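You operate a simulated robot arm through the tools that you are given. There is no shell and no other tool. Be economical: measure what you need, move in short steps, check, and stop when the job is done.

Carry out the task below with a simulated two-armed robot. There is one attempt and no reset: what you move stays moved.

TASK
Refill the watering jug with fresh water to 300 ML.
Fine: first tip the stale water out into the mat bowl, stand the jug in that bowl, swing the tap arm over it, run it to the 300 ML mark, shut the tap and stand the jug back where it stood on the worktop by the lamp. Spill no more than 8 ml a pour; drop, tip over, knock, crush or pinch nothing. Set down upright: watering jug.

It is judged by the outcome, as a careful person would: the job done as asked, and still so three seconds after it is handed in. It fails if anything else is knocked over, pushed out of place, dropped, spilled or broken.

THE ROBOT
Two 7-joint arms with two-finger parallel grippers on one trunk, on a base that drives. Base frame: it is fixed to the floor where the robot stands at the start and does not move with it; the origin is under the middle of the robot, x ahead of it, y to its left, z up. Lengths are in m, angles in degrees, forces in N, time in s.
The left shoulder is at the start at [0.05, 0.187, 1.085], the right one opposite. With the tool pointing down near the work surface each hand reaches from about 0.1 to 0.66 m from the robot's upright axis, wherever it stands, measured 20 degrees to its own side. Places, roughly: inside of the mat bowl [0.7, 1, 0.7]; mat bowl [0.7, 1, 0.8]; tap arm [0.9, 1.2, 1.2]; tap lever [0.9, 1.2, 1.1]. Payload 3.43 kg a hand.
The tool frame of a hand sits at the grasp point between the pads (the TCP): z along the fingers, y along the line on which they close. The tips reach 0.03 m beyond it. The gripper opens to 0.094 m. The fingers are 0.028 m wide and 0.01 m thick; the gripper's body (0.05 by 0.096 m) begins 0.055 m behind the TCP.
Orientation is that of the tool frame in the base frame, as [roll, pitch, yaw] about the fixed x, y, z axes, in that order (R = Rz(yaw) Ry(pitch) Rx(roll)). With the fingers straight down and closing along the base's y, the tool's x points along the base's -x, its y along +y and its z along -z.

THE INTERFACE
- The arms move only by the tool jog_arm. It takes "left_series", "right_series" or both (then of equal length, played together; a hand with none holds still); each is a list of rows, each a list of 7 numbers: the turn, a rotation vector about the tool's x, y, z in units of 90 degrees (1.0 is 90 degrees), then the shift along the tool's x, y, z in units of 200 mm (1.0 is 200 mm), then the finger opening in cm, from 0 to 9.4. In form: [[wx, wy, wz, dx, dy, dz, gripper], ...]. A call has 1 to 8 rows; each row is the pose to reach, as a shift and turn from the pose commanded when the call began, along the tool's axes at that moment. A call with a number of a shift or a turn outside -1 to 1 is refused whole. Rows are played at 5 a second. More than 0.05 m and 8.6 degrees between two rows, or a gripper value outside its range, and nothing of the call is played. Where a pose cannot be reached the arm comes as near as it can. A force on the tool above 40 N (or 10 N above the force at the start of the call, whichever is more), or a blocked arm, ends the call early, and 0.2 s more pass. The fingers move at their own pace (about 0.153 m/s each) and stop on an object; they squeeze with about 28 N. The grip force told is the motor's: it shows also when the fingers shut on nothing. Time passes only in rows, and 0.2 s behind the last, so rows that repeat a pose let the fingers close. The reply holds the time, the measured pose of the TCP, the force on the tool along the base axes, the opening and the grip force, in the units named above and with some noise, with the torque about the TCP (base axes, N m) and any sound that the robot's microphone picked up.
- Cameras (640 x 400 px; columns grow to the right, rows downward): "scene" is now at [0.1461, 0.0359, 1.281]; the picture's right is [0.38, -0.92, 0.00], its down [-0.22, -0.09, -0.97] and it looks along [0.90, 0.37, -0.24] (base axes); focal length 214 px, centre (320, 200). "left" rides on the left gripper at [0.076, -0.014, -0.102] in its tool frame; the picture's right is [0.18, 0.98, 0.00], its down [-0.75, 0.14, -0.64] and it looks along [-0.63, 0.12, 0.77] (tool axes); focal length 243 px, centre (320, 200). "right" rides on the right gripper at [0.076, 0.014, -0.102] in its tool frame; the picture's right is [-0.18, 0.98, 0.00], its down [-0.75, -0.14, -0.64] and it looks along [-0.63, -0.12, 0.77] (tool axes); focal length 243 px, centre (320, 200). There is no depth. A picture from a camera that has moved, and an enlarged one, comes with that camera's place and axes in the base frame and with its lens.
- snapshot(camera): a new picture of that camera. It takes no simulated time.
- slide_trunk(by): slides the trunk up (or, below 0, down) by that many m; the arms and the scene camera ride with it, the base frame stays. It gives what a move gives, with no picture.
- drive_base(legs): drives the robot by 1 to 6 legs, each [ahead, left, turn to the left] in m, m and degrees, along the robot's own axes; the way and the turn of a leg run together, so that a leg with both is an arc; at most 1.5 m and 180 degrees a leg. The arms and the cameras ride along, it lands a little off, and it stops where it bumps. It gives what a move gives.
- aim_head(pan, tilt): turns the head with the scene camera to pan (to the left, within 80 degrees either way) and tilt (down, from -29 to 69), counted from straight ahead of the robot. It gives what a move gives.
- enlarge(camera, box): a new picture of the part [left, top, right, bottom] of that camera's present view, enlarged. It takes no simulated time.
- sign_off(): hands the job in; it is judged then, once.

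Go step by step. Nothing tells you exact positions but the pictures and the camera data: compare them with the known pose of the tool, close in by small moves and look again before you grip or let go. The budget is 120 turns and 108 pictures, counting those below and the enlarged ones. Unless the task says otherwise, let go and move clear before handing in.

The tools are called after ">>>" by a JSON object that holds its "name" and its "arguments". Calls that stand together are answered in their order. jog_arm: Moves the arms, as the interface text tells. Its arguments: {"type":"object","properties":{"left_series":{"type":"array","items":{"type":"array","items":{"type":"number"}}},"right_series":{"type":"array","items":{"type":"array","items":{"type":"number"}}}},"required":[]} The other tools are called the same way: slide_trunk (by) slides the trunk up or down; drive_base (legs) drives the base; aim_head (pan, tilt) turns the head that bears the scene camera; snapshot (camera) takes a picture; enlarge (camera, box) takes an enlarged picture of a part of a camera's view; sign_off () hands the job in.

At the start:

```text
time: 0.0
left_tool_pos: [0.3324, 0.3307, 1.1383]
left_tcp_rot: [179.9, 0.1, -180.0]
left_contact_force: [-0.7, 0.4, 0.2]
left_torque: [-0.03, 0.0, 0.0]
left_width: 0.094
left_finger_force: 0.0
right_tool_pos: [0.2786, -0.0158, 1.2142]
right_tcp_rot: [-179.9, 0.1, 179.9]
right_contact_force: [0.3, -0.3, -0.5]
right_torque: [-0.05, 0.03, -0.03]
right_width: 0.0943
right_finger_force: 0.1
trunk travel left (down, up): [-0.3, 0.132]
robot x, y, heading: [-0.0025, -0.0004, 0.2]
head pan, tilt: [22.6, 13.9]
```

scene: 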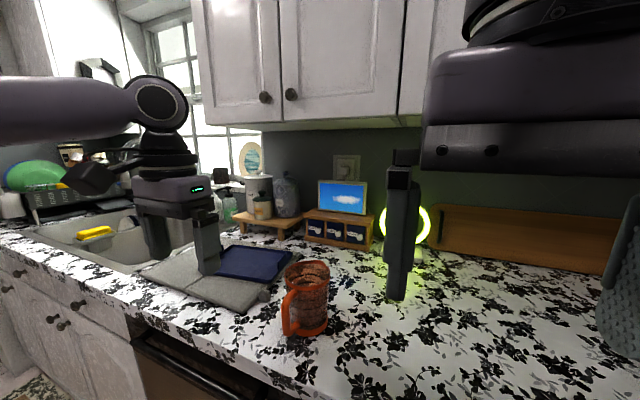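
right: 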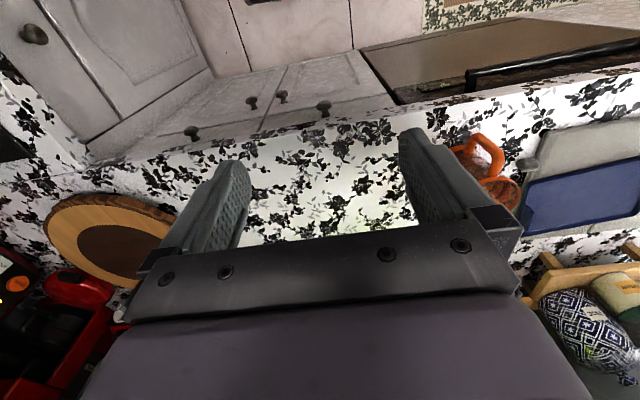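
left: 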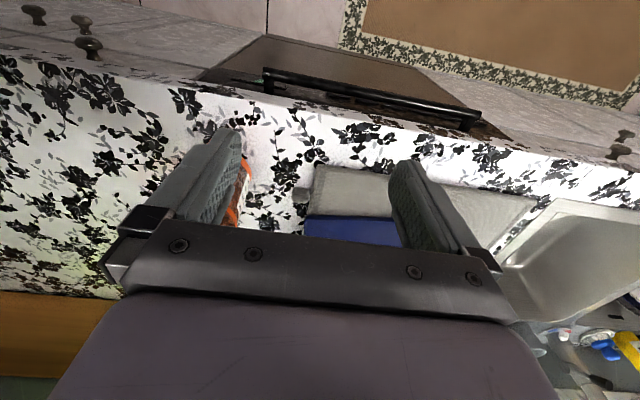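

The orange-handled jug stands on the worktop near the glowing lamp, and the sink is off to the left. I'll look more closely at the jug and at the sink.

>>> {"name": "enlarge", "arguments": {"camera": "scene", "box": [220, 230, 380, 350]}}

>>> {"name": "aim_head", "arguments": {"pan": 55, "tilt": 15}}

>>> {"name": "snapshot", "arguments": {"camera": "scene"}}

```text
3.33 times, centred on (300, 290) of scene
camera zoom: at [0.1461, 0.0359, 1.281], right [0.38, -0.92, 0.0], down [-0.22, -0.09, -0.97], along [0.9, 0.37, -0.24], focal length 715 px, centre (387, -100)
```

zoom: 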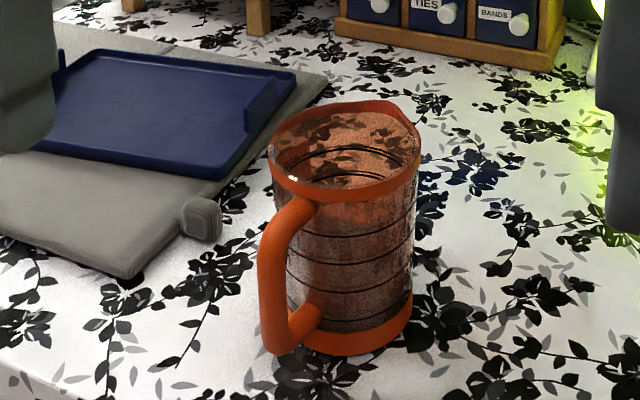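

```text
time: 1.0
left_tool_pos: [0.3324, 0.331, 1.138]
left_tcp_rot: [-179.9, 0.0, 179.9]
left_contact_force: [0.0, -0.5, -0.5]
left_torque: [-0.01, -0.02, 0.01]
left_width: 0.094
left_finger_force: 0.1
right_tool_pos: [0.283, -0.0141, 1.2128]
right_tcp_rot: [179.7, 0.2, 177.7]
right_contact_force: [42.1, 65.8, 2.7]
right_torque: [-7.36, 5.15, -7.42]
right_width: 0.0941
right_finger_force: 0.0
trunk travel left (down, up): [-0.3, 0.132]
robot x, y, heading: [0.0, -0.0008, -0.2]
head pan, tilt: [55.0, 15.0]
```

```text
103 pictures are left
camera scene: at [0.1346, 0.0558, 1.2841], right [0.6, -0.8, 0.0], down [-0.17, -0.12, -0.98], along [0.78, 0.59, -0.21], focal length 214 px, centre (320, 200)
```

scene: 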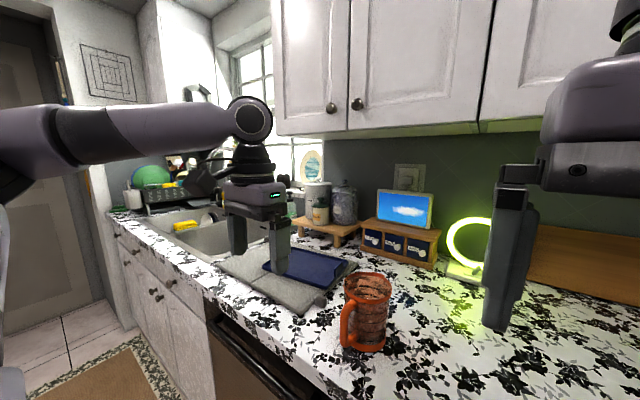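

The head seems to be pressing on the right arm (about 78 N), so I'll move that arm off to the right and out of the way.

>>> {"name": "jog_arm", "arguments": {"right_series": [[0, 0, 0, 0, -0.2, 0, 0], [0, 0, 0, 0, -0.4, 0, 0], [0, 0, 0, 0, -0.6, 0, 0], [0, 0, 0, 0, -0.8, 0, 0], [0, 0, 0, 0, -0.8, 0, 0]]}}

>>> {"name": "snapshot", "arguments": {"camera": "scene"}}

```text
time: 2.2
left_tool_pos: [0.3318, 0.3322, 1.1379]
left_tcp_rot: [-179.9, 0.0, -179.9]
left_contact_force: [0.0, 0.5, 0.5]
left_torque: [0.01, -0.02, 0.01]
left_width: 0.094
left_finger_force: 0.0
right_tool_pos: [0.2784, -0.1751, 1.2149]
right_tcp_rot: [-180.0, 0.1, -179.8]
right_contact_force: [-1.1, 0.0, -0.3]
right_torque: [0.01, 0.0, 0.01]
right_width: 0.0
right_finger_force: 27.6
trunk travel left (down, up): [-0.3, 0.132]
robot x, y, heading: [0.0012, -0.0016, 0.3]
head pan, tilt: [55.0, 15.0]
```

```text
102 pictures are left
camera scene: at [0.1135, 0.0769, 1.2792], right [0.82, -0.57, 0.0], down [-0.15, -0.21, -0.97], along [0.55, 0.79, -0.26], focal length 214 px, centre (320, 200)
```

scene: 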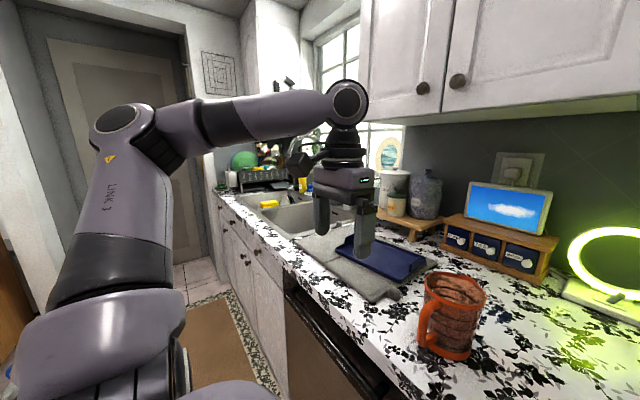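

With the head free, I'll drive along the counter to survey the sink before touching anything.

>>> {"name": "drive_base", "arguments": {"legs": [[0, 0.6, 0]]}}

>>> {"name": "aim_head", "arguments": {"pan": 35, "tilt": 28}}

>>> {"name": "snapshot", "arguments": {"camera": "scene"}}

>>> {"name": "snapshot", "arguments": {"camera": "left"}}

>>> {"name": "snapshot", "arguments": {"camera": "right"}}

```text
time: 7.9
left_tool_pos: [0.3361, 0.93, 1.1383]
left_tcp_rot: [-180.0, 0.0, 179.8]
left_contact_force: [0.2, 0.4, 0.7]
left_torque: [0.03, -0.02, 0.01]
left_width: 0.0938
left_finger_force: 0.1
right_tool_pos: [0.279, 0.4236, 1.2145]
right_tcp_rot: [179.9, 0.0, 179.7]
right_contact_force: [0.4, 0.1, -0.4]
right_torque: [-0.02, 0.02, -0.01]
right_width: 0.0
right_finger_force: 27.4
trunk travel left (down, up): [-0.3, 0.132]
robot x, y, heading: [0.0002, 0.6041, 0.2]
head pan, tilt: [55.0, 15.0]
```

```text
time: 8.8
left_tool_pos: [0.336, 0.9307, 1.138]
left_tcp_rot: [180.0, 0.0, 179.7]
left_contact_force: [-0.4, 0.2, 0.0]
left_torque: [-0.04, 0.02, -0.03]
left_width: 0.0941
left_finger_force: 0.0
right_tool_pos: [0.2805, 0.4228, 1.2139]
right_tcp_rot: [-179.9, 0.0, 179.7]
right_contact_force: [0.0, -0.2, -0.5]
right_torque: [0.01, 0.0, -0.01]
right_width: 0.0004
right_finger_force: 27.2
trunk travel left (down, up): [-0.3, 0.132]
robot x, y, heading: [0.0015, 0.6036, -0.4]
head pan, tilt: [35.0, 28.0]
```

```text
101 pictures are left
camera scene: at [0.1364, 0.6521, 1.2582], right [0.57, -0.82, 0.0], down [-0.39, -0.27, -0.88], along [0.73, 0.5, -0.47], focal length 214 px, centre (320, 200)
```

scene: 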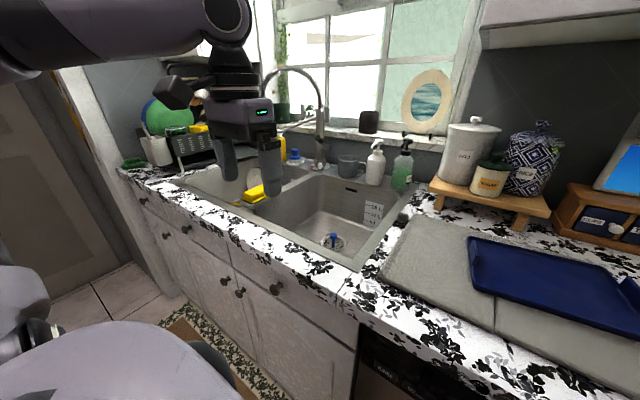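

```text
100 pictures are left
camera left: at [0.2593, 0.9155, 1.2409], right [-0.18, 0.98, 0.0], down [0.75, 0.14, 0.64], along [0.63, 0.11, -0.77], focal length 243 px, centre (320, 200)
```

left: 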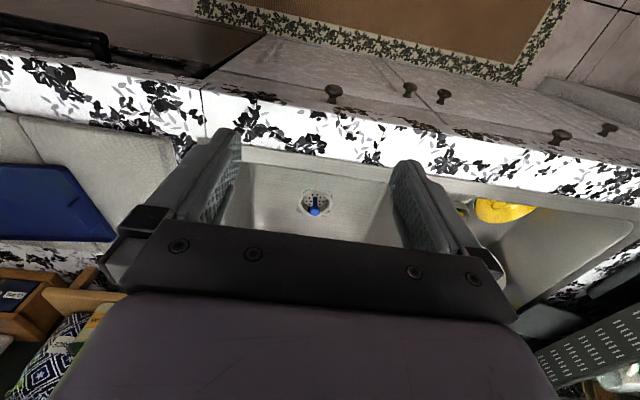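

```text
99 pictures are left
camera right: at [0.2041, 0.4364, 1.3158], right [0.19, 0.98, 0.0], down [0.75, -0.14, 0.64], along [0.63, -0.12, -0.77], focal length 243 px, centre (320, 200)
```

right: 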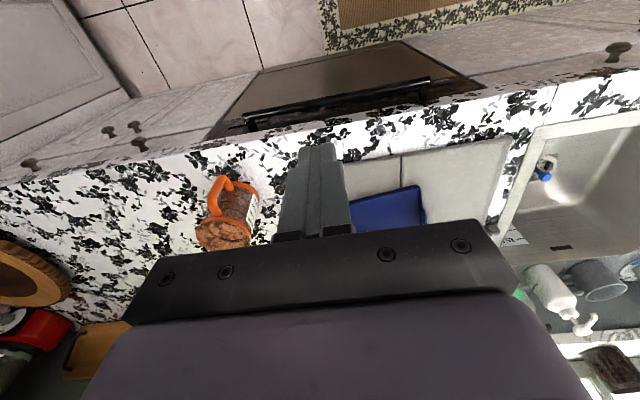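

The nearer right-hand bowl is likely the mat bowl, with the tall tap behind and between the two bowls. I'll look at the details.

>>> {"name": "enlarge", "arguments": {"camera": "scene", "box": [230, 50, 430, 175]}}

>>> {"name": "enlarge", "arguments": {"camera": "scene", "box": [170, 140, 430, 300]}}

>>> {"name": "enlarge", "arguments": {"camera": "right", "box": [160, 150, 300, 260]}}

```text
3.20 times, centred on (330, 112) of scene
camera zoom: at [0.1364, 0.6521, 1.2582], right [0.57, -0.82, 0.0], down [-0.39, -0.27, -0.88], along [0.73, 0.5, -0.47], focal length 686 px, centre (288, 480)
```

zoom: 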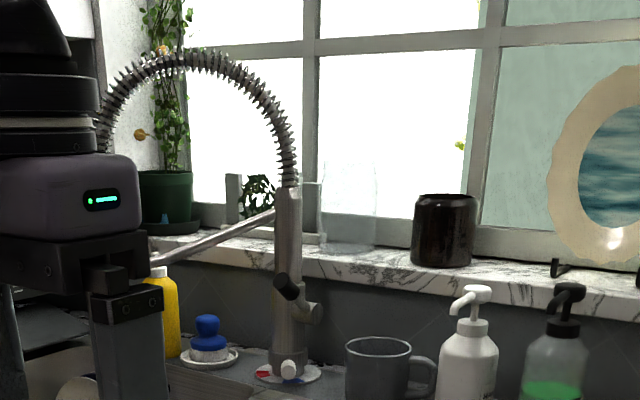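

```text
2.46 times, centred on (300, 220) of scene
camera zoom: at [0.1364, 0.6521, 1.2582], right [0.57, -0.82, 0.0], down [-0.39, -0.27, -0.88], along [0.73, 0.5, -0.47], focal length 528 px, centre (369, 151)
```

zoom: 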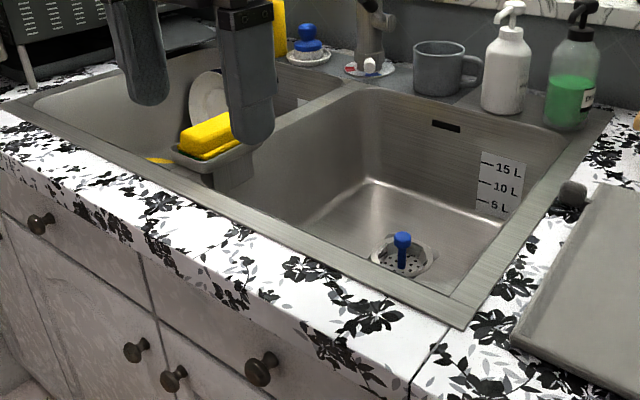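

```text
3.64 times, centred on (230, 205) of right
camera zoom: at [0.2041, 0.4364, 1.3158], right [0.19, 0.98, 0.0], down [0.75, -0.14, 0.64], along [0.63, -0.12, -0.77], focal length 882 px, centre (647, 182)
```

zoom: 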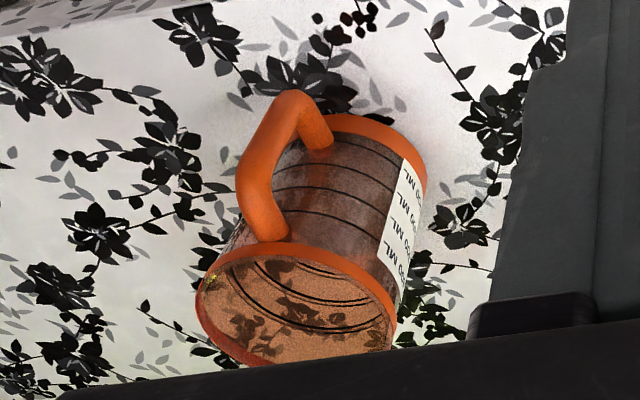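

The right bowl (drain, litre marks) matches the stated position. The hand hides the tap spout, so I'll move the left hand away and look again.

>>> {"name": "jog_arm", "arguments": {"left_series": [[0, 0, 0, 0.15, 0.15, 0, 9.4], [0, 0, 0, 0.3, 0.3, 0, 9.4], [0, 0, 0, 0.45, 0.45, 0, 9.4], [0, 0, 0, 0.6, 0.6, 0, 9.4], [0, 0, 0, 0.6, 0.75, 0, 9.4], [0, 0, 0, 0.6, 0.75, 0, 9.4]]}}

>>> {"name": "aim_head", "arguments": {"pan": 38, "tilt": 12}}

>>> {"name": "snapshot", "arguments": {"camera": "scene"}}

```text
time: 10.2
left_tool_pos: [0.216, 1.0811, 1.14]
left_tcp_rot: [179.9, 0.0, 179.7]
left_contact_force: [-0.5, 0.2, 1.5]
left_torque: [-0.01, 0.0, -0.04]
left_width: 0.0935
left_finger_force: 0.1
right_tool_pos: [0.2801, 0.4227, 1.2127]
right_tcp_rot: [179.9, 0.0, 179.8]
right_contact_force: [0.0, 0.3, -0.7]
right_torque: [0.02, -0.01, 0.01]
right_width: 0.0
right_finger_force: 28.4
trunk travel left (down, up): [-0.3, 0.132]
robot x, y, heading: [0.0042, 0.6012, -0.4]
head pan, tilt: [35.0, 28.0]
```

```text
time: 10.9
left_tool_pos: [0.2171, 1.081, 1.1403]
left_tcp_rot: [-180.0, 0.1, 179.7]
left_contact_force: [1.4, 0.3, 0.8]
left_torque: [0.02, -0.01, -0.02]
left_width: 0.0938
left_finger_force: 0.0
right_tool_pos: [0.279, 0.423, 1.2149]
right_tcp_rot: [180.0, 0.1, 179.7]
right_contact_force: [0.0, -0.6, -0.2]
right_torque: [0.02, -0.03, 0.01]
right_width: 0.0
right_finger_force: 28.0
trunk travel left (down, up): [-0.3, 0.132]
robot x, y, heading: [0.0015, 0.5987, -0.3]
head pan, tilt: [38.0, 12.0]
```

```text
95 pictures are left
camera scene: at [0.1352, 0.6571, 1.284], right [0.61, -0.79, 0.0], down [-0.17, -0.13, -0.98], along [0.77, 0.6, -0.21], focal length 214 px, centre (320, 200)
```

scene: 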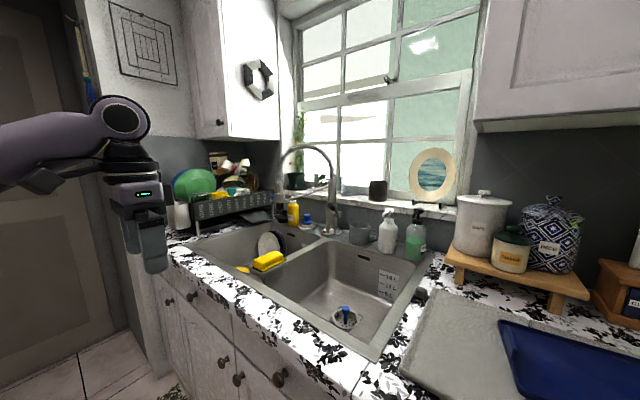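

>>> {"name": "enlarge", "arguments": {"camera": "scene", "box": [260, 130, 380, 250]}}

>>> {"name": "enlarge", "arguments": {"camera": "scene", "box": [200, 200, 440, 380]}}

```text
3.33 times, centred on (320, 190) of scene
camera zoom: at [0.1352, 0.6571, 1.284], right [0.61, -0.79, 0.0], down [-0.17, -0.13, -0.98], along [0.77, 0.6, -0.21], focal length 715 px, centre (320, 233)
```

zoom: 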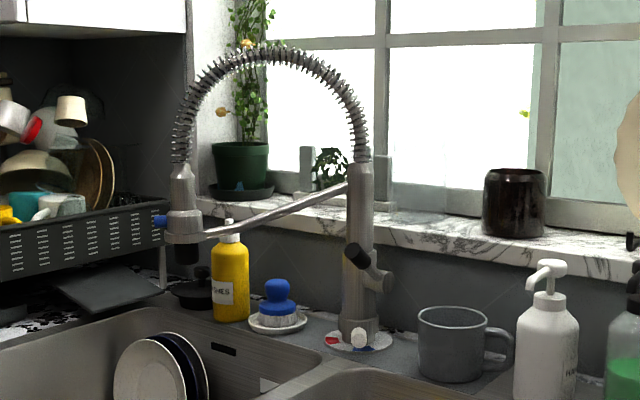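

```text
2.22 times, centred on (320, 290) of scene
camera zoom: at [0.1352, 0.6571, 1.284], right [0.61, -0.79, 0.0], down [-0.17, -0.13, -0.98], along [0.77, 0.6, -0.21], focal length 477 px, centre (320, 0)
```

zoom: 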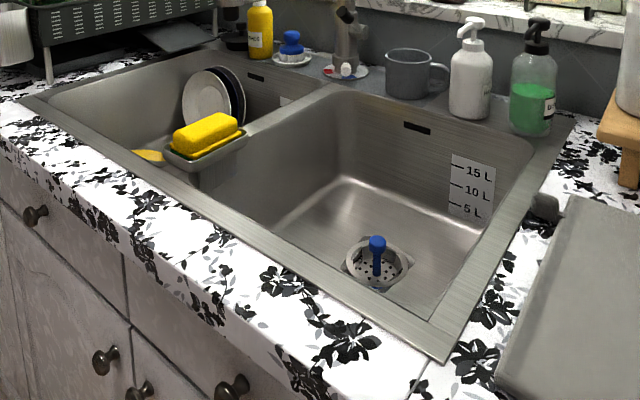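

The spout now points over the left bowl, and the lever is the black one on the column's side. The jug's handle faces the robot side (-x). Before choosing a grasp I'll test in free air whether the right wrist can tilt from 45° forward to well past vertical.

>>> {"name": "jog_arm", "arguments": {"right_series": [[0, -0.09, 0, -0.2, 0, 0, 3], [0, -0.18, 0, -0.4, 0, 0, 3], [0, -0.27, 0, -0.6, 0, 0, 3], [0, -0.36, 0, -0.8, 0, 0, 3], [0, -0.45, 0, -1, 0, 0, 3], [0, -0.5, 0, -1, 0, 0, 3], [0, -0.5, 0, -1, 0, 0, 3]]}}

>>> {"name": "jog_arm", "arguments": {"right_series": [[0, 0.09, 0, 0, 0, 0, 3], [0, 0.18, 0, 0, 0, 0, 3], [0, 0.27, 0, 0, 0, 0, 3], [0, 0.36, 0, 0, 0, 0, 3], [0, 0.45, 0, 0, 0, 0, 3], [0, 0.54, 0, 0, 0, 0, 3], [0, 0.63, 0, 0, 0, 0, 3], [0, 0.72, 0, 0, 0, 0, 3]]}}

>>> {"name": "jog_arm", "arguments": {"right_series": [[0, 0.09, 0, 0, 0, 0, 3], [0, 0.18, 0, 0, 0, 0, 3], [0, 0.27, 0, 0, 0, 0, 3], [0, 0.36, 0, 0, 0, 0, 3], [0, 0.45, 0, 0, 0, 0, 3], [0, 0.45, 0, 0, 0, 0, 3]]}}

```text
time: 12.5
left_tool_pos: [0.2159, 1.0818, 1.138]
left_tcp_rot: [179.9, 0.1, 179.8]
left_contact_force: [-0.4, -0.6, -0.7]
left_torque: [0.0, 0.0, -0.03]
left_width: 0.094
left_finger_force: 0.1
right_tool_pos: [0.4802, 0.422, 1.2125]
right_tcp_rot: [180.0, 45.0, 179.7]
right_contact_force: [0.7, -0.9, -1.1]
right_torque: [0.0, 0.03, -0.01]
right_width: 0.0302
right_finger_force: 0.1
trunk travel left (down, up): [-0.3, 0.132]
robot x, y, heading: [0.0022, 0.5968, -0.6]
head pan, tilt: [38.0, 12.0]
```

```text
time: 14.3
left_tool_pos: [0.2167, 1.0805, 1.1399]
left_tcp_rot: [-179.9, 0.0, 179.8]
left_contact_force: [-0.3, 0.3, -0.9]
left_torque: [0.01, 0.0, 0.04]
left_width: 0.0943
left_finger_force: 0.0
right_tool_pos: [0.452, 0.4217, 1.1815]
right_tcp_rot: [179.8, -19.6, 179.8]
right_contact_force: [0.2, -0.3, 0.0]
right_torque: [-0.01, -0.03, 0.0]
right_width: 0.0302
right_finger_force: 0.1
right hand out of reach, approached as far as the arm can: row 7, 8
trunk travel left (down, up): [-0.3, 0.132]
robot x, y, heading: [0.0014, 0.5962, -0.5]
head pan, tilt: [38.0, 12.0]
```

```text
time: 15.7
left_tool_pos: [0.2166, 1.0819, 1.1388]
left_tcp_rot: [180.0, -0.1, 179.7]
left_contact_force: [0.7, 0.2, 0.3]
left_torque: [-0.01, -0.01, -0.01]
left_width: 0.094
left_finger_force: 0.0
right_tool_pos: [0.3393, 0.4278, 1.0846]
right_tcp_rot: [179.8, -57.6, 176.7]
right_contact_force: [-0.3, -0.6, -0.1]
right_torque: [0.04, 0.03, 0.03]
right_width: 0.0298
right_finger_force: 0.0
right hand out of reach, approached as far as the arm can: row 1, 2, 3, 4, 5, 6
trunk travel left (down, up): [-0.3, 0.132]
robot x, y, heading: [-0.001, 0.6006, -0.1]
head pan, tilt: [38.0, 12.0]
```

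Forward tipping past vertical is limited, but a sideways roll of the wrist (about the forward axis) should work. I'll return to 45° and test that roll.

>>> {"name": "jog_arm", "arguments": {"right_series": [[0, -0.09, 0, 0, 0, 0, 3], [0, -0.18, 0, 0, 0, 0, 3], [0, -0.27, 0, 0, 0, 0, 3], [0, -0.36, 0, 0, 0, 0, 3], [0, -0.45, 0, 0, 0, 0, 3], [0, -0.54, 0, 0, 0, 0, 3], [0, -0.63, 0, 0, 0, 0, 3], [0, -0.72, 0, 0, 0, 0, 3]]}}

>>> {"name": "jog_arm", "arguments": {"right_series": [[0, -0.09, 0, 0, 0, 0, 3], [0, -0.18, 0, 0, 0, 0, 3], [0, -0.27, 0, 0, 0, 0, 3], [0, -0.36, 0, 0, 0, 0, 3], [0, -0.45, 0, 0, 0, 0, 3], [0, -0.45, 0, 0, 0, 0, 3]]}}

```text
time: 17.5
left_tool_pos: [0.2163, 1.0814, 1.1396]
left_tcp_rot: [180.0, 0.0, 179.6]
left_contact_force: [-0.3, 0.2, -1.2]
left_torque: [-0.05, 0.02, 0.03]
left_width: 0.0939
left_finger_force: 0.0
right_tool_pos: [0.3385, 0.4262, 1.0891]
right_tcp_rot: [180.0, 7.3, 176.6]
right_contact_force: [0.6, 0.3, 0.0]
right_torque: [0.01, 0.02, 0.0]
right_width: 0.0297
right_finger_force: 0.1
trunk travel left (down, up): [-0.3, 0.132]
robot x, y, heading: [0.0005, 0.6002, -0.3]
head pan, tilt: [38.0, 12.0]
```

```text
time: 18.9
left_tool_pos: [0.2171, 1.0811, 1.1401]
left_tcp_rot: [180.0, 0.1, 179.7]
left_contact_force: [-0.1, 0.4, -0.2]
left_torque: [-0.05, 0.0, 0.03]
left_width: 0.0942
left_finger_force: 0.0
right_tool_pos: [0.3414, 0.4285, 1.0901]
right_tcp_rot: [179.8, 47.8, 176.4]
right_contact_force: [-0.4, -0.5, -0.3]
right_torque: [0.0, -0.01, 0.0]
right_width: 0.0297
right_finger_force: 0.0
right hand out of reach, approached as far as the arm can: row 5, 6
trunk travel left (down, up): [-0.3, 0.132]
robot x, y, heading: [0.001, 0.6011, -0.2]
head pan, tilt: [38.0, 12.0]
```

>>> {"name": "jog_arm", "arguments": {"right_series": [[0, 0, 0, -0.22, 0, 0.13, 3], [0, 0, 0, -0.44, 0, 0.26, 3], [0, 0, 0, -0.66, 0, 0.4, 3], [0, 0, 0, -0.89, 0, 0.54, 3], [0, 0, 0, -0.89, 0, 0.54, 3]]}}

>>> {"name": "jog_arm", "arguments": {"right_series": [[-0.065, 0, 0.065, 0, 0, 0, 3], [-0.13, 0, 0.13, 0, 0, 0, 3], [-0.195, 0, 0.195, 0, 0, 0, 3], [-0.26, 0, 0.26, 0, 0, 0, 3], [-0.325, 0, 0.325, 0, 0, 0, 3], [-0.39, 0, 0.39, 0, 0, 0, 3], [-0.455, 0, 0.455, 0, 0, 0, 3], [-0.52, 0, 0.52, 0, 0, 0, 3]]}}

>>> {"name": "jog_arm", "arguments": {"right_series": [[-0.065, 0, 0.065, 0, 0, 0, 3], [-0.13, 0, 0.13, 0, 0, 0, 3], [-0.195, 0, 0.195, 0, 0, 0, 3], [-0.26, 0, 0.26, 0, 0, 0, 3], [-0.325, 0, 0.325, 0, 0, 0, 3], [-0.35, 0, 0.35, 0, 0, 0, 3], [-0.35, 0, 0.35, 0, 0, 0, 3]]}}

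```text
refused: row 1 steps farther than a row can; nothing moved
```

```text
time: 20.7
left_tool_pos: [0.217, 1.0806, 1.1388]
left_tcp_rot: [180.0, 0.0, 179.6]
left_contact_force: [0.1, 0.4, -0.9]
left_torque: [-0.01, 0.01, 0.03]
left_width: 0.0939
left_finger_force: 0.0
right_tool_pos: [0.3948, 0.4161, 1.114]
right_tcp_rot: [105.3, 18.4, 133.6]
right_contact_force: [-0.4, -0.5, 0.2]
right_torque: [-0.06, -0.03, -0.01]
right_width: 0.0301
right_finger_force: 0.2
right hand out of reach, approached as far as the arm can: row 1, 2, 3, 4, 5, 6, 7, 8
trunk travel left (down, up): [-0.3, 0.132]
robot x, y, heading: [0.0017, 0.5969, -0.5]
head pan, tilt: [38.0, 12.0]
```

```text
time: 22.3
left_tool_pos: [0.2169, 1.0814, 1.1386]
left_tcp_rot: [180.0, 0.0, 179.6]
left_contact_force: [0.1, 0.9, 0.3]
left_torque: [0.02, -0.03, 0.0]
left_width: 0.0937
left_finger_force: 0.0
right_tool_pos: [0.4011, 0.4126, 1.1122]
right_tcp_rot: [73.1, -12.7, 134.1]
right_contact_force: [-0.5, 0.3, -0.8]
right_torque: [0.0, -0.03, 0.03]
right_width: 0.0298
right_finger_force: 0.1
right hand out of reach, approached as far as the arm can: row 1, 2, 3, 4, 5, 6, 7
trunk travel left (down, up): [-0.3, 0.132]
robot x, y, heading: [0.0011, 0.6003, -0.4]
head pan, tilt: [38.0, 12.0]
```

The roll pour works. I'll undo it and drive back to the jug.

>>> {"name": "jog_arm", "arguments": {"right_series": [[0.065, 0, -0.065, 0, 0, 0, 3], [0.13, 0, -0.13, 0, 0, 0, 3], [0.195, 0, -0.195, 0, 0, 0, 3], [0.26, 0, -0.26, 0, 0, 0, 3], [0.325, 0, -0.325, 0, 0, 0, 3], [0.39, 0, -0.39, 0, 0, 0, 3], [0.455, 0, -0.455, 0, 0, 0, 3], [0.52, 0, -0.52, 0, 0, 0, 3]]}}

>>> {"name": "jog_arm", "arguments": {"right_series": [[0.065, 0, -0.065, 0, 0, 0, 3], [0.13, 0, -0.13, 0, 0, 0, 3], [0.195, 0, -0.195, 0, 0, 0, 3], [0.26, 0, -0.26, 0, 0, 0, 3], [0.325, 0, -0.325, 0, 0, 0, 3], [0.35, 0, -0.35, 0, 0, 0, 3], [0.35, 0, -0.35, 0, 0, 0, 3]]}}

>>> {"name": "jog_arm", "arguments": {"left_series": [[0, 0, 0, 0, -0.2, 0, 9.4], [0, 0, 0, 0, -0.4, 0, 9.4], [0, 0, 0, 0, -0.4, 0, 9.4]]}}

```text
time: 24.1
left_tool_pos: [0.2168, 1.0822, 1.1393]
left_tcp_rot: [180.0, 0.0, 179.7]
left_contact_force: [0.0, -0.4, -0.1]
left_torque: [0.01, -0.05, -0.03]
left_width: 0.094
left_finger_force: 0.0
right_tool_pos: [0.4002, 0.4136, 1.1113]
right_tcp_rot: [123.9, 32.3, 140.8]
right_contact_force: [0.3, -0.6, -0.4]
right_torque: [0.01, 0.02, -0.02]
right_width: 0.0302
right_finger_force: 0.0
trunk travel left (down, up): [-0.3, 0.132]
robot x, y, heading: [0.0001, 0.6015, -0.4]
head pan, tilt: [38.0, 12.0]
```

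```text
time: 25.7
left_tool_pos: [0.2166, 1.0812, 1.1401]
left_tcp_rot: [-179.9, 0.1, 179.8]
left_contact_force: [0.2, 0.0, 0.0]
left_torque: [0.01, 0.01, 0.02]
left_width: 0.094
left_finger_force: 0.1
right_tool_pos: [0.4007, 0.4126, 1.1108]
right_tcp_rot: [179.9, 47.6, 176.6]
right_contact_force: [0.2, -1.1, -0.4]
right_torque: [-0.01, -0.01, 0.02]
right_width: 0.0298
right_finger_force: 0.1
trunk travel left (down, up): [-0.3, 0.132]
robot x, y, heading: [0.0019, 0.6007, -0.5]
head pan, tilt: [38.0, 12.0]
```

```text
time: 26.5
left_tool_pos: [0.2153, 1.0005, 1.1366]
left_tcp_rot: [-180.0, 0.0, 179.8]
left_contact_force: [0.1, -0.7, 0.9]
left_torque: [0.03, 0.03, 0.04]
left_width: 0.094
left_finger_force: 0.1
right_tool_pos: [0.4004, 0.4134, 1.1112]
right_tcp_rot: [179.9, 47.7, 176.5]
right_contact_force: [-0.3, -0.1, 0.3]
right_torque: [0.0, 0.01, 0.01]
right_width: 0.0301
right_finger_force: 0.1
trunk travel left (down, up): [-0.3, 0.132]
robot x, y, heading: [-0.0002, 0.6033, -0.4]
head pan, tilt: [38.0, 12.0]
```

>>> {"name": "drive_base", "arguments": {"legs": [[0, -0.2, 0]]}}

>>> {"name": "aim_head", "arguments": {"pan": -5, "tilt": 40}}

>>> {"name": "snapshot", "arguments": {"camera": "scene"}}

>>> {"name": "snapshot", "arguments": {"camera": "right"}}

```text
time: 28.9
left_tool_pos: [0.2125, 0.8024, 1.1384]
left_tcp_rot: [-180.0, 0.0, 179.8]
left_contact_force: [-0.2, -1.2, 0.1]
left_torque: [0.03, -0.01, -0.01]
left_width: 0.0938
left_finger_force: 0.1
right_tool_pos: [0.3999, 0.2148, 1.1115]
right_tcp_rot: [179.8, 47.6, 176.7]
right_contact_force: [-0.3, 1.1, 0.6]
right_torque: [0.0, 0.02, 0.0]
right_width: 0.0299
right_finger_force: 0.0
trunk travel left (down, up): [-0.3, 0.132]
robot x, y, heading: [0.0005, 0.4027, -0.1]
head pan, tilt: [38.0, 12.0]
```

```text
time: 30.0
left_tool_pos: [0.2137, 0.8014, 1.1371]
left_tcp_rot: [180.0, 0.0, 179.8]
left_contact_force: [0.0, -0.1, 0.2]
left_torque: [-0.01, 0.0, 0.0]
left_width: 0.0939
left_finger_force: 0.1
right_tool_pos: [0.4011, 0.2144, 1.1107]
right_tcp_rot: [179.8, 47.6, 176.6]
right_contact_force: [-0.2, -0.2, -0.6]
right_torque: [-0.03, -0.02, 0.02]
right_width: 0.0301
right_finger_force: 0.1
trunk travel left (down, up): [-0.3, 0.132]
robot x, y, heading: [-0.0, 0.3994, -0.2]
head pan, tilt: [-5.0, 40.0]
```

```text
92 pictures are left
camera scene: at [0.1453, 0.3935, 1.2397], right [-0.09, -1.0, 0.0], down [-0.64, 0.06, -0.77], along [0.76, -0.07, -0.64], focal length 214 px, centre (320, 200)
```

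scene: 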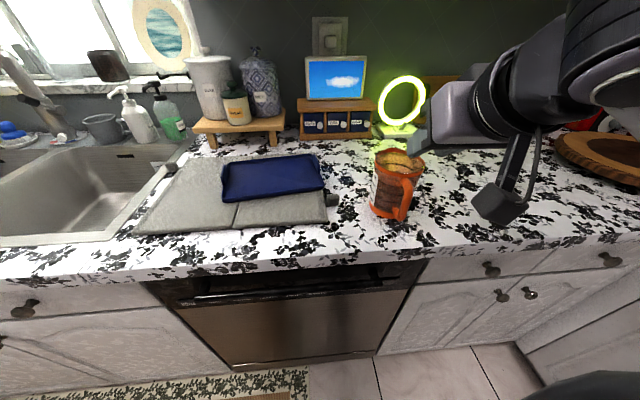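

```text
91 pictures are left
camera right: at [0.2748, 0.235, 1.1234], right [0.18, 0.97, 0.14], down [0.03, -0.15, 0.99], along [0.98, -0.17, -0.05], focal length 243 px, centre (320, 200)
```

right: 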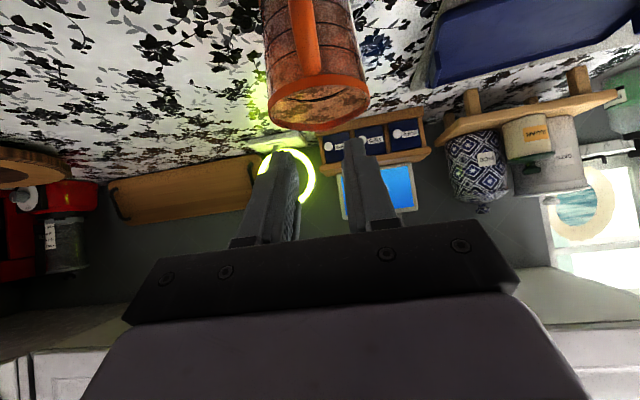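

The handle is a vertical bar at about (0.43, 0.213), spanning z 0.945–1.02. With the fingers open 4 cm I'll lower them around it and check.

>>> {"name": "jog_arm", "arguments": {"right_series": [[0, 0, 0, 0.11, 0, 0.1, 5], [0, 0, 0, 0.22, 0, 0.2, 5], [0, 0, 0, 0.33, 0, 0.3, 5], [0, 0, 0, 0.33, 0, 0.3, 5]]}}

>>> {"name": "snapshot", "arguments": {"camera": "right"}}

>>> {"name": "enlarge", "arguments": {"camera": "scene", "box": [340, 130, 480, 230]}}

```text
time: 31.0
left_tool_pos: [0.2135, 0.8007, 1.1374]
left_tcp_rot: [-179.9, 0.0, 179.8]
left_contact_force: [-0.5, -0.8, -0.9]
left_torque: [-0.01, 0.0, -0.01]
left_width: 0.0939
left_finger_force: 0.1
right_tool_pos: [0.3998, 0.2144, 1.022]
right_tcp_rot: [179.8, 47.7, 176.6]
right_contact_force: [-0.1, -0.2, 0.0]
right_torque: [0.01, -0.01, -0.01]
right_width: 0.0497
right_finger_force: 0.1
trunk travel left (down, up): [-0.3, 0.132]
robot x, y, heading: [-0.0029, 0.3999, 0.0]
head pan, tilt: [-5.0, 40.0]
```

```text
90 pictures are left
camera right: at [0.2737, 0.2352, 1.0341], right [0.18, 0.97, 0.14], down [0.03, -0.15, 0.99], along [0.98, -0.17, -0.05], focal length 243 px, centre (320, 200)
```

right: 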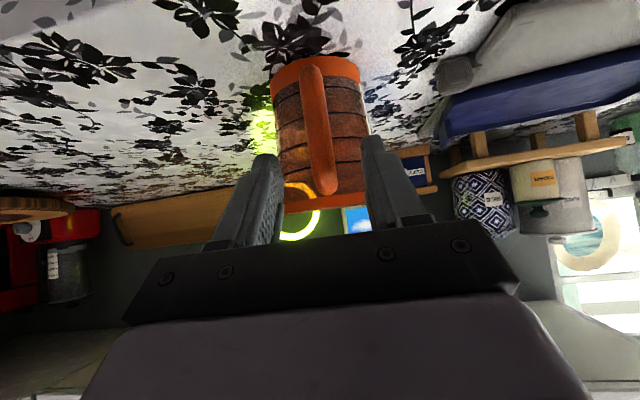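

```text
4.00 times, centred on (410, 180) of scene
camera zoom: at [0.1453, 0.3934, 1.2397], right [-0.09, -1.0, 0.0], down [-0.64, 0.06, -0.77], along [0.76, -0.07, -0.64], focal length 858 px, centre (-40, 280)
```

zoom: 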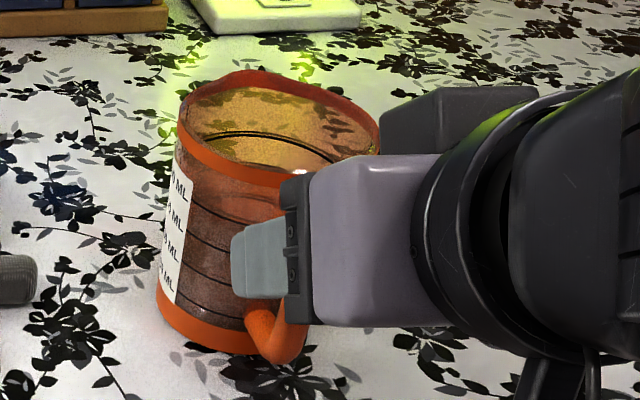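

The fingers straddle the handle well. I'll move in the last few centimetres and look.

>>> {"name": "jog_arm", "arguments": {"right_series": [[0, 0, 0, 0.05, 0, 0.07, 4.5], [0, 0, 0, 0.07, 0, 0.14, 4.5], [0, 0, 0, 0.07, 0, 0.2, 4.5], [0, 0, 0, 0.07, 0, 0.2, 4.5]]}}

>>> {"name": "snapshot", "arguments": {"camera": "right"}}

>>> {"name": "enlarge", "arguments": {"camera": "scene", "box": [340, 130, 480, 230]}}

```text
time: 32.0
left_tool_pos: [0.2134, 0.8014, 1.1365]
left_tcp_rot: [-179.9, 0.0, 179.8]
left_contact_force: [0.1, 0.4, 0.5]
left_torque: [0.01, -0.05, -0.02]
left_width: 0.094
left_finger_force: 0.1
right_tool_pos: [0.4204, 0.2126, 0.9846]
right_tcp_rot: [179.7, 47.7, 176.6]
right_contact_force: [-0.2, 0.3, 0.0]
right_torque: [-0.03, 0.0, -0.03]
right_width: 0.0451
right_finger_force: 0.0
trunk travel left (down, up): [-0.3, 0.132]
robot x, y, heading: [0.0012, 0.4039, -0.3]
head pan, tilt: [-5.0, 40.0]
```

```text
88 pictures are left
camera right: at [0.2943, 0.2333, 0.9965], right [0.18, 0.97, 0.14], down [0.02, -0.14, 0.99], along [0.98, -0.17, -0.05], focal length 243 px, centre (320, 200)
```

right: 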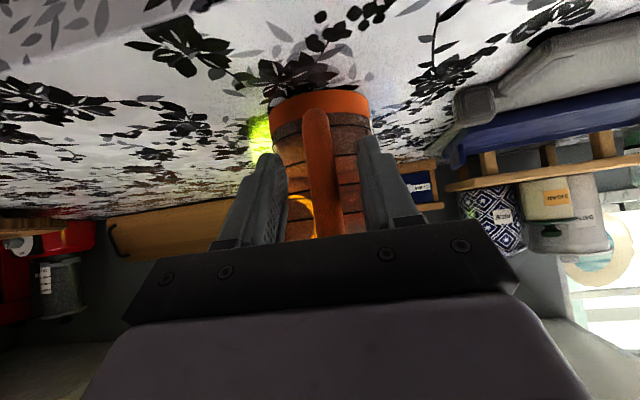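

```text
4.00 times, centred on (410, 180) of scene
camera zoom: at [0.1453, 0.3934, 1.2397], right [-0.09, -1.0, 0.0], down [-0.64, 0.06, -0.77], along [0.76, -0.07, -0.64], focal length 858 px, centre (-40, 280)
```

zoom: 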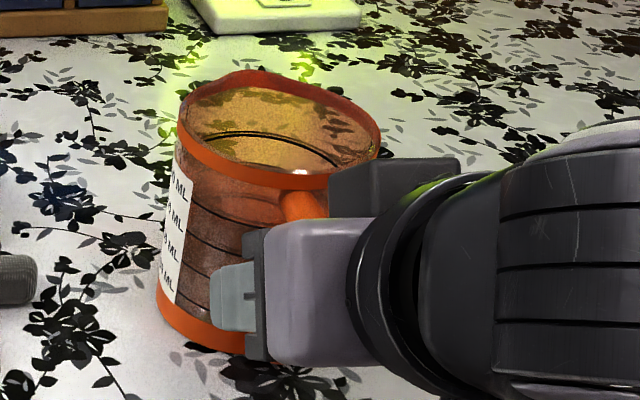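

Aligned around the handle's middle with no contact; closing the gripper.

>>> {"name": "jog_arm", "arguments": {"right_series": [[0, 0, 0, 0, 0, 0, 3], [0, 0, 0, 0, 0, 0, 1.5], [0, 0, 0, 0, 0, 0, 0], [0, 0, 0, 0, 0, 0, 0], [0, 0, 0, 0, 0, 0, 0]]}}

>>> {"name": "snapshot", "arguments": {"camera": "right"}}

```text
time: 33.2
left_tool_pos: [0.2131, 0.8015, 1.1383]
left_tcp_rot: [180.0, 0.1, 179.8]
left_contact_force: [-0.3, 0.4, 0.0]
left_torque: [-0.03, 0.01, 0.02]
left_width: 0.094
left_finger_force: 0.0
right_tool_pos: [0.4189, 0.2132, 0.9843]
right_tcp_rot: [179.8, 47.6, 176.6]
right_contact_force: [0.5, 0.8, 0.1]
right_torque: [-0.04, -0.04, 0.02]
right_width: 0.0207
right_finger_force: 27.4
trunk travel left (down, up): [-0.3, 0.132]
robot x, y, heading: [0.0011, 0.3999, -0.1]
head pan, tilt: [-5.0, 40.0]
```

```text
86 pictures are left
camera right: at [0.2942, 0.2333, 0.9966], right [0.18, 0.97, 0.14], down [0.03, -0.15, 0.99], along [0.98, -0.17, -0.05], focal length 243 px, centre (320, 200)
```

right: 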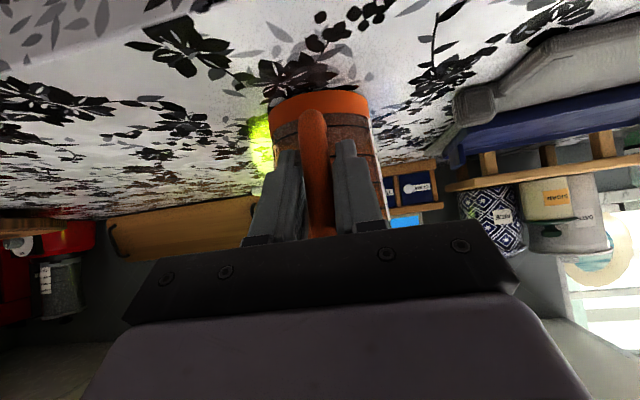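

Handle gripped (2 cm), with the reference pose TCP (0.419, 0.213, 0.984). I'll lift a little and check whether the jug swings.

>>> {"name": "jog_arm", "arguments": {"right_series": [[0, 0, 0, -0.03, 0, -0.025, 0], [0, 0, 0, -0.06, 0, -0.05, 0], [0, 0, 0, -0.11, 0, -0.1, 0], [0, 0, 0, -0.15, 0, -0.135, 0], [0, 0, 0, -0.15, 0, -0.135, 0]]}}

>>> {"name": "snapshot", "arguments": {"camera": "right"}}

>>> {"name": "snapshot", "arguments": {"camera": "scene"}}

```text
time: 34.4
left_tool_pos: [0.2145, 0.8015, 1.1378]
left_tcp_rot: [-179.9, -0.1, 179.8]
left_contact_force: [0.0, -0.2, -0.4]
left_torque: [-0.02, 0.02, -0.01]
left_width: 0.0937
left_finger_force: 0.1
right_tool_pos: [0.4209, 0.2137, 1.0257]
right_tcp_rot: [179.8, 47.6, 176.5]
right_contact_force: [-0.4, 1.2, -1.9]
right_torque: [-0.03, 0.11, -0.01]
right_width: 0.0207
right_finger_force: 28.0
trunk travel left (down, up): [-0.3, 0.132]
robot x, y, heading: [0.0005, 0.403, -0.2]
head pan, tilt: [-5.0, 40.0]
```

```text
85 pictures are left
camera right: at [0.2948, 0.2337, 1.0375], right [0.18, 0.97, 0.14], down [0.03, -0.15, 0.99], along [0.98, -0.17, -0.05], focal length 243 px, centre (320, 200)
```

right: 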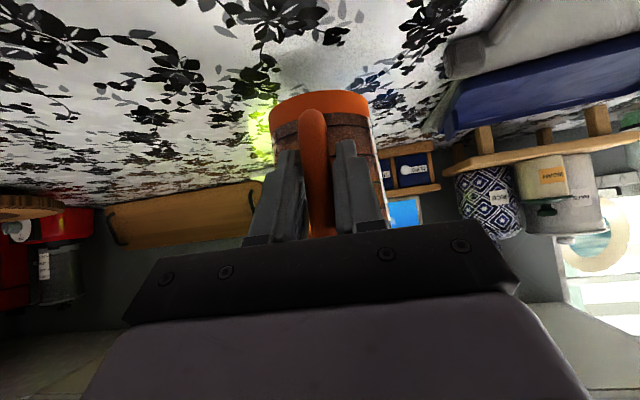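

```text
84 pictures are left
camera scene: at [0.1455, 0.3933, 1.2396], right [-0.09, -1.0, 0.0], down [-0.64, 0.06, -0.77], along [0.76, -0.07, -0.64], focal length 214 px, centre (320, 200)
```

scene: 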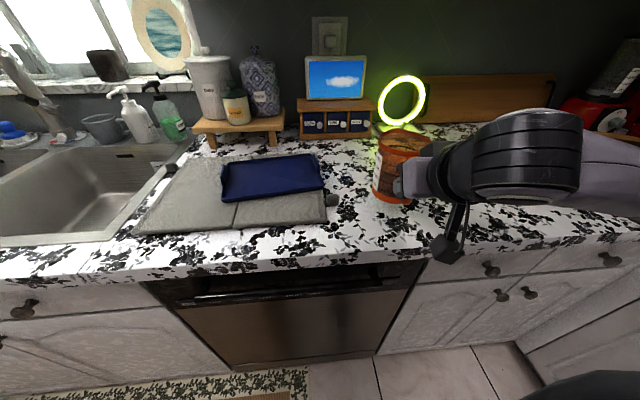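

The jug holds steady at about 2 N. I'll lift it higher and carry it to the sink.

>>> {"name": "jog_arm", "arguments": {"right_series": [[0, 0, 0, -0.09, 0, -0.08, 0], [0, 0, 0, -0.19, 0, -0.17, 0], [0, 0, 0, -0.29, 0, -0.26, 0], [0, 0, 0, -0.37, 0, -0.335, 0], [0, 0, 0, -0.37, 0, -0.335, 0]]}}

>>> {"name": "drive_base", "arguments": {"legs": [[0, 0.35, 0], [0, 0.35, 0]]}}

>>> {"name": "aim_head", "arguments": {"pan": -15, "tilt": 35}}

>>> {"name": "snapshot", "arguments": {"camera": "scene"}}

```text
time: 35.6
left_tool_pos: [0.2128, 0.8005, 1.1376]
left_tcp_rot: [180.0, 0.0, 179.7]
left_contact_force: [0.5, 0.2, -0.3]
left_torque: [-0.03, -0.01, 0.01]
left_width: 0.0941
left_finger_force: 0.1
right_tool_pos: [0.4216, 0.2147, 1.1237]
right_tcp_rot: [179.8, 47.6, 176.6]
right_contact_force: [-1.0, -0.6, -1.9]
right_torque: [0.03, 0.12, -0.02]
right_width: 0.0204
right_finger_force: 28.5
trunk travel left (down, up): [-0.3, 0.132]
robot x, y, heading: [0.0012, 0.4028, -0.4]
head pan, tilt: [-5.0, 40.0]
```

```text
time: 42.5
left_tool_pos: [0.2142, 1.4978, 1.1372]
left_tcp_rot: [179.9, 0.0, 179.9]
left_contact_force: [1.0, -1.1, 0.0]
left_torque: [-0.04, 0.03, -0.05]
left_width: 0.0941
left_finger_force: 0.1
right_tool_pos: [0.4226, 0.9121, 1.1247]
right_tcp_rot: [179.7, 47.6, 176.8]
right_contact_force: [-0.2, 0.0, -2.5]
right_torque: [0.04, 0.19, 0.04]
right_width: 0.0205
right_finger_force: 28.5
trunk travel left (down, up): [-0.3, 0.132]
robot x, y, heading: [-0.0, 1.099, -0.2]
head pan, tilt: [-5.0, 40.0]
```

```text
time: 43.2
left_tool_pos: [0.2134, 1.4983, 1.1374]
left_tcp_rot: [-180.0, 0.1, 179.9]
left_contact_force: [0.4, -0.8, 0.4]
left_torque: [-0.02, -0.07, -0.01]
left_width: 0.0941
left_finger_force: 0.1
right_tool_pos: [0.4217, 0.9095, 1.1238]
right_tcp_rot: [179.7, 47.6, 176.7]
right_contact_force: [0.4, -0.6, -2.1]
right_torque: [0.0, 0.13, 0.01]
right_width: 0.0205
right_finger_force: 27.8
trunk travel left (down, up): [-0.3, 0.132]
robot x, y, heading: [0.003, 1.0996, -0.1]
head pan, tilt: [-15.0, 35.0]
```

```text
83 pictures are left
camera scene: at [0.1462, 1.0744, 1.2472], right [-0.26, -0.97, 0.0], down [-0.55, 0.15, -0.82], along [0.79, -0.21, -0.57], focal length 214 px, centre (320, 200)
```

scene: 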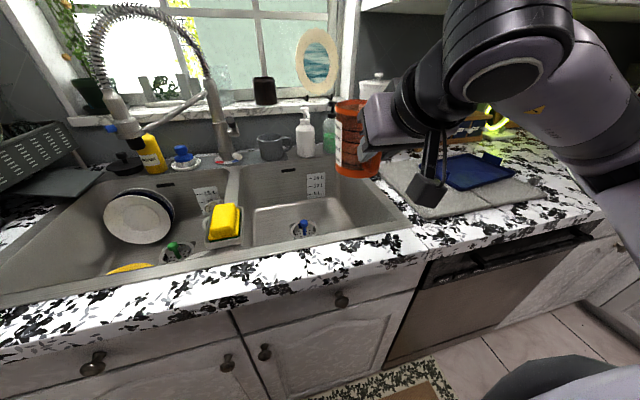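

The jug is over the front of the sink. I'll move it over the middle of the mat bowl at a pour height of about 1.03.

>>> {"name": "jog_arm", "arguments": {"right_series": [[0, 0, 0, -0.042, 0.1, 0.157, 0], [0, 0, 0, -0.084, 0.2, 0.314, 0], [0, 0, 0, -0.126, 0.3, 0.471, 0], [0, 0, 0, -0.168, 0.4, 0.628, 0], [0, 0, 0, -0.21, 0.5, 0.785, 0], [0, 0, 0, -0.252, 0.6, 0.944, 0], [0, 0, 0, -0.252, 0.6, 0.944, 0]]}}

>>> {"name": "snapshot", "arguments": {"camera": "scene"}}

```text
time: 44.8
left_tool_pos: [0.2135, 1.4985, 1.1363]
left_tcp_rot: [-180.0, 0.0, 180.0]
left_contact_force: [0.0, -0.5, -0.8]
left_torque: [-0.01, 0.03, 0.01]
left_width: 0.094
left_finger_force: 0.0
right_tool_pos: [0.601, 1.0215, 1.034]
right_tcp_rot: [179.9, 47.6, 176.8]
right_contact_force: [-0.2, -0.6, -2.2]
right_torque: [0.01, 0.12, -0.03]
right_width: 0.0206
right_finger_force: 27.5
trunk travel left (down, up): [-0.3, 0.132]
robot x, y, heading: [0.0028, 1.1, -0.3]
head pan, tilt: [-15.0, 35.0]
```

```text
82 pictures are left
camera scene: at [0.1461, 1.0742, 1.2472], right [-0.26, -0.97, 0.0], down [-0.55, 0.15, -0.82], along [0.79, -0.21, -0.57], focal length 214 px, centre (320, 200)
```

scene: 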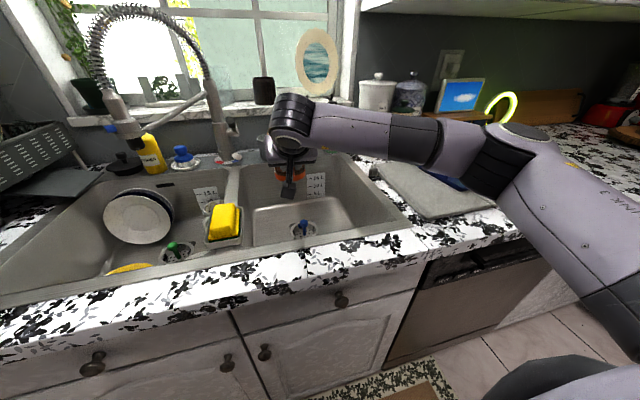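

Positioned over the bowl. I'll start the roll gently, tipping the mouth toward the right side of the bowl.

>>> {"name": "jog_arm", "arguments": {"right_series": [[-0.045, 0, 0.049, 0, 0, 0, 0], [-0.09, 0, 0.098, 0, 0, 0, 0], [-0.135, 0, 0.148, 0, 0, 0, 0], [-0.18, 0, 0.197, 0, 0, 0, 0], [-0.225, 0, 0.246, 0, 0, 0, 0], [-0.27, 0, 0.295, 0, 0, 0, 0], [-0.3, 0, 0.329, 0, 0, 0, 0], [-0.3, 0, 0.329, 0, 0, 0, 0]]}}

>>> {"name": "snapshot", "arguments": {"camera": "scene"}}

```text
time: 46.6
left_tool_pos: [0.2133, 1.4972, 1.138]
left_tcp_rot: [-179.9, -0.1, 180.0]
left_contact_force: [0.2, 0.0, 0.0]
left_torque: [-0.02, 0.02, -0.03]
left_width: 0.0939
left_finger_force: 0.0
right_tool_pos: [0.6031, 1.0209, 1.0335]
right_tcp_rot: [128.6, 34.3, 141.4]
right_contact_force: [0.2, -0.3, -2.2]
right_torque: [0.04, 0.16, 0.04]
right_width: 0.0204
right_finger_force: 28.9
trunk travel left (down, up): [-0.3, 0.132]
robot x, y, heading: [0.0055, 1.0983, -0.1]
head pan, tilt: [-15.0, 35.0]
```

```text
81 pictures are left
camera scene: at [0.1462, 1.0744, 1.2472], right [-0.26, -0.97, 0.0], down [-0.55, 0.15, -0.82], along [0.79, -0.21, -0.57], focal length 214 px, centre (320, 200)
```

scene: 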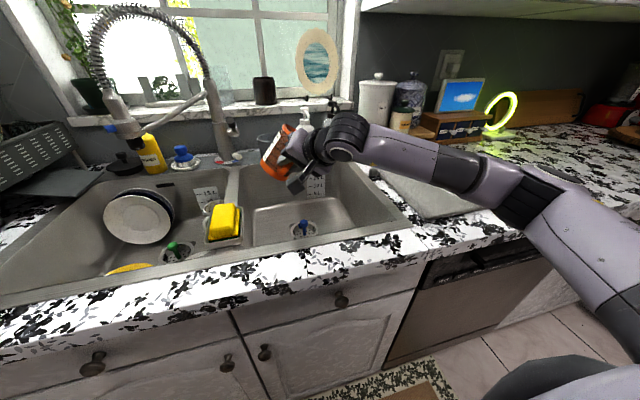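

>>> {"name": "jog_arm", "arguments": {"right_series": [[-0.03, 0, 0.033, 0, 0, 0, 0], [-0.06, 0, 0.066, 0, 0, 0, 0], [-0.09, 0, 0.099, 0, 0, 0, 0], [-0.12, 0, 0.131, 0, 0, 0, 0], [-0.15, 0, 0.164, 0, 0, 0, 0], [-0.18, 0, 0.197, 0, 0, 0, 0], [-0.21, 0, 0.23, 0, 0, 0, 0], [-0.24, 0, 0.263, 0, 0, 0, 0]]}}

>>> {"name": "snapshot", "arguments": {"camera": "scene"}}

>>> {"name": "jog_arm", "arguments": {"right_series": [[-0.03, 0, 0.033, 0, 0, 0, 0], [-0.06, 0, 0.066, 0, 0, 0, 0], [-0.09, 0, 0.099, 0, 0, 0, 0], [-0.12, 0, 0.131, 0, 0, 0, 0], [-0.15, 0, 0.164, 0, 0, 0, 0], [-0.18, 0, 0.197, 0, 0, 0, 0], [-0.21, 0, 0.23, 0, 0, 0, 0], [-0.24, 0, 0.263, 0, 0, 0, 0]]}}

>>> {"name": "snapshot", "arguments": {"camera": "scene"}}

```text
time: 48.4
left_tool_pos: [0.2139, 1.4996, 1.1372]
left_tcp_rot: [180.0, 0.0, 179.9]
left_contact_force: [0.7, -1.1, 0.7]
left_torque: [0.01, 0.0, 0.01]
left_width: 0.0938
left_finger_force: 0.1
right_tool_pos: [0.6035, 1.0211, 1.0333]
right_tcp_rot: [102.2, 12.9, 130.6]
right_contact_force: [-0.1, -0.4, -2.0]
right_torque: [-0.02, 0.14, 0.02]
right_width: 0.0204
right_finger_force: 27.8
trunk travel left (down, up): [-0.3, 0.132]
robot x, y, heading: [0.0035, 1.0953, -0.1]
head pan, tilt: [-15.0, 35.0]
```

```text
80 pictures are left
camera scene: at [0.1462, 1.0743, 1.2472], right [-0.26, -0.97, 0.0], down [-0.55, 0.15, -0.82], along [0.79, -0.21, -0.57], focal length 214 px, centre (320, 200)
```

scene: 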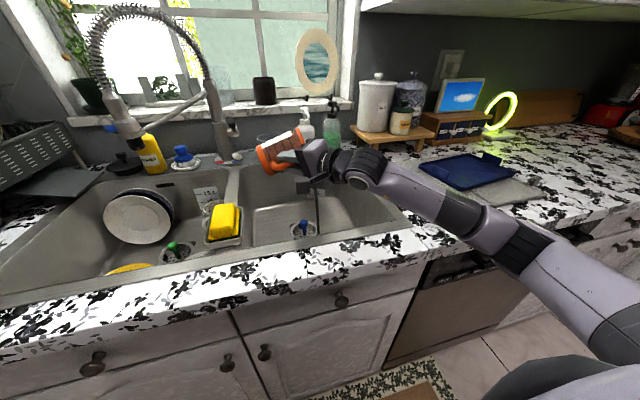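

```text
time: 50.2
left_tool_pos: [0.2098, 1.4987, 1.1387]
left_tcp_rot: [180.0, 0.1, 179.9]
left_contact_force: [0.2, -0.4, 0.1]
left_torque: [0.03, 0.0, 0.0]
left_width: 0.094
left_finger_force: 0.0
right_tool_pos: [0.6005, 1.0186, 1.0415]
right_tcp_rot: [79.7, -10.1, 130.0]
right_contact_force: [1.0, 0.5, -1.2]
right_torque: [-0.01, 0.09, 0.05]
right_width: 0.02
right_finger_force: 28.3
trunk travel left (down, up): [-0.3, 0.132]
robot x, y, heading: [0.0048, 1.1002, 0.1]
head pan, tilt: [-15.0, 35.0]
```

```text
79 pictures are left
camera scene: at [0.143, 1.0745, 1.2485], right [-0.26, -0.97, 0.0], down [-0.55, 0.15, -0.82], along [0.79, -0.21, -0.57], focal length 214 px, centre (320, 200)
```

scene: 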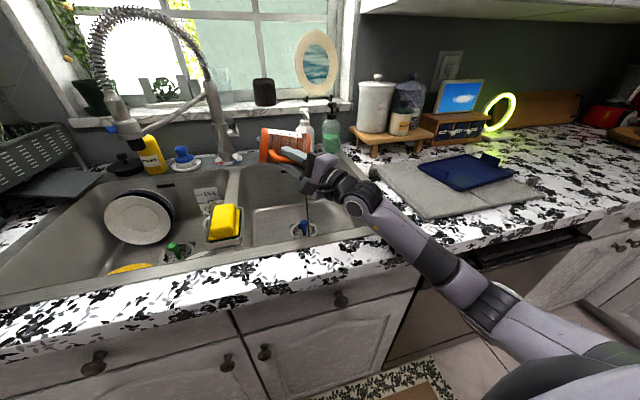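

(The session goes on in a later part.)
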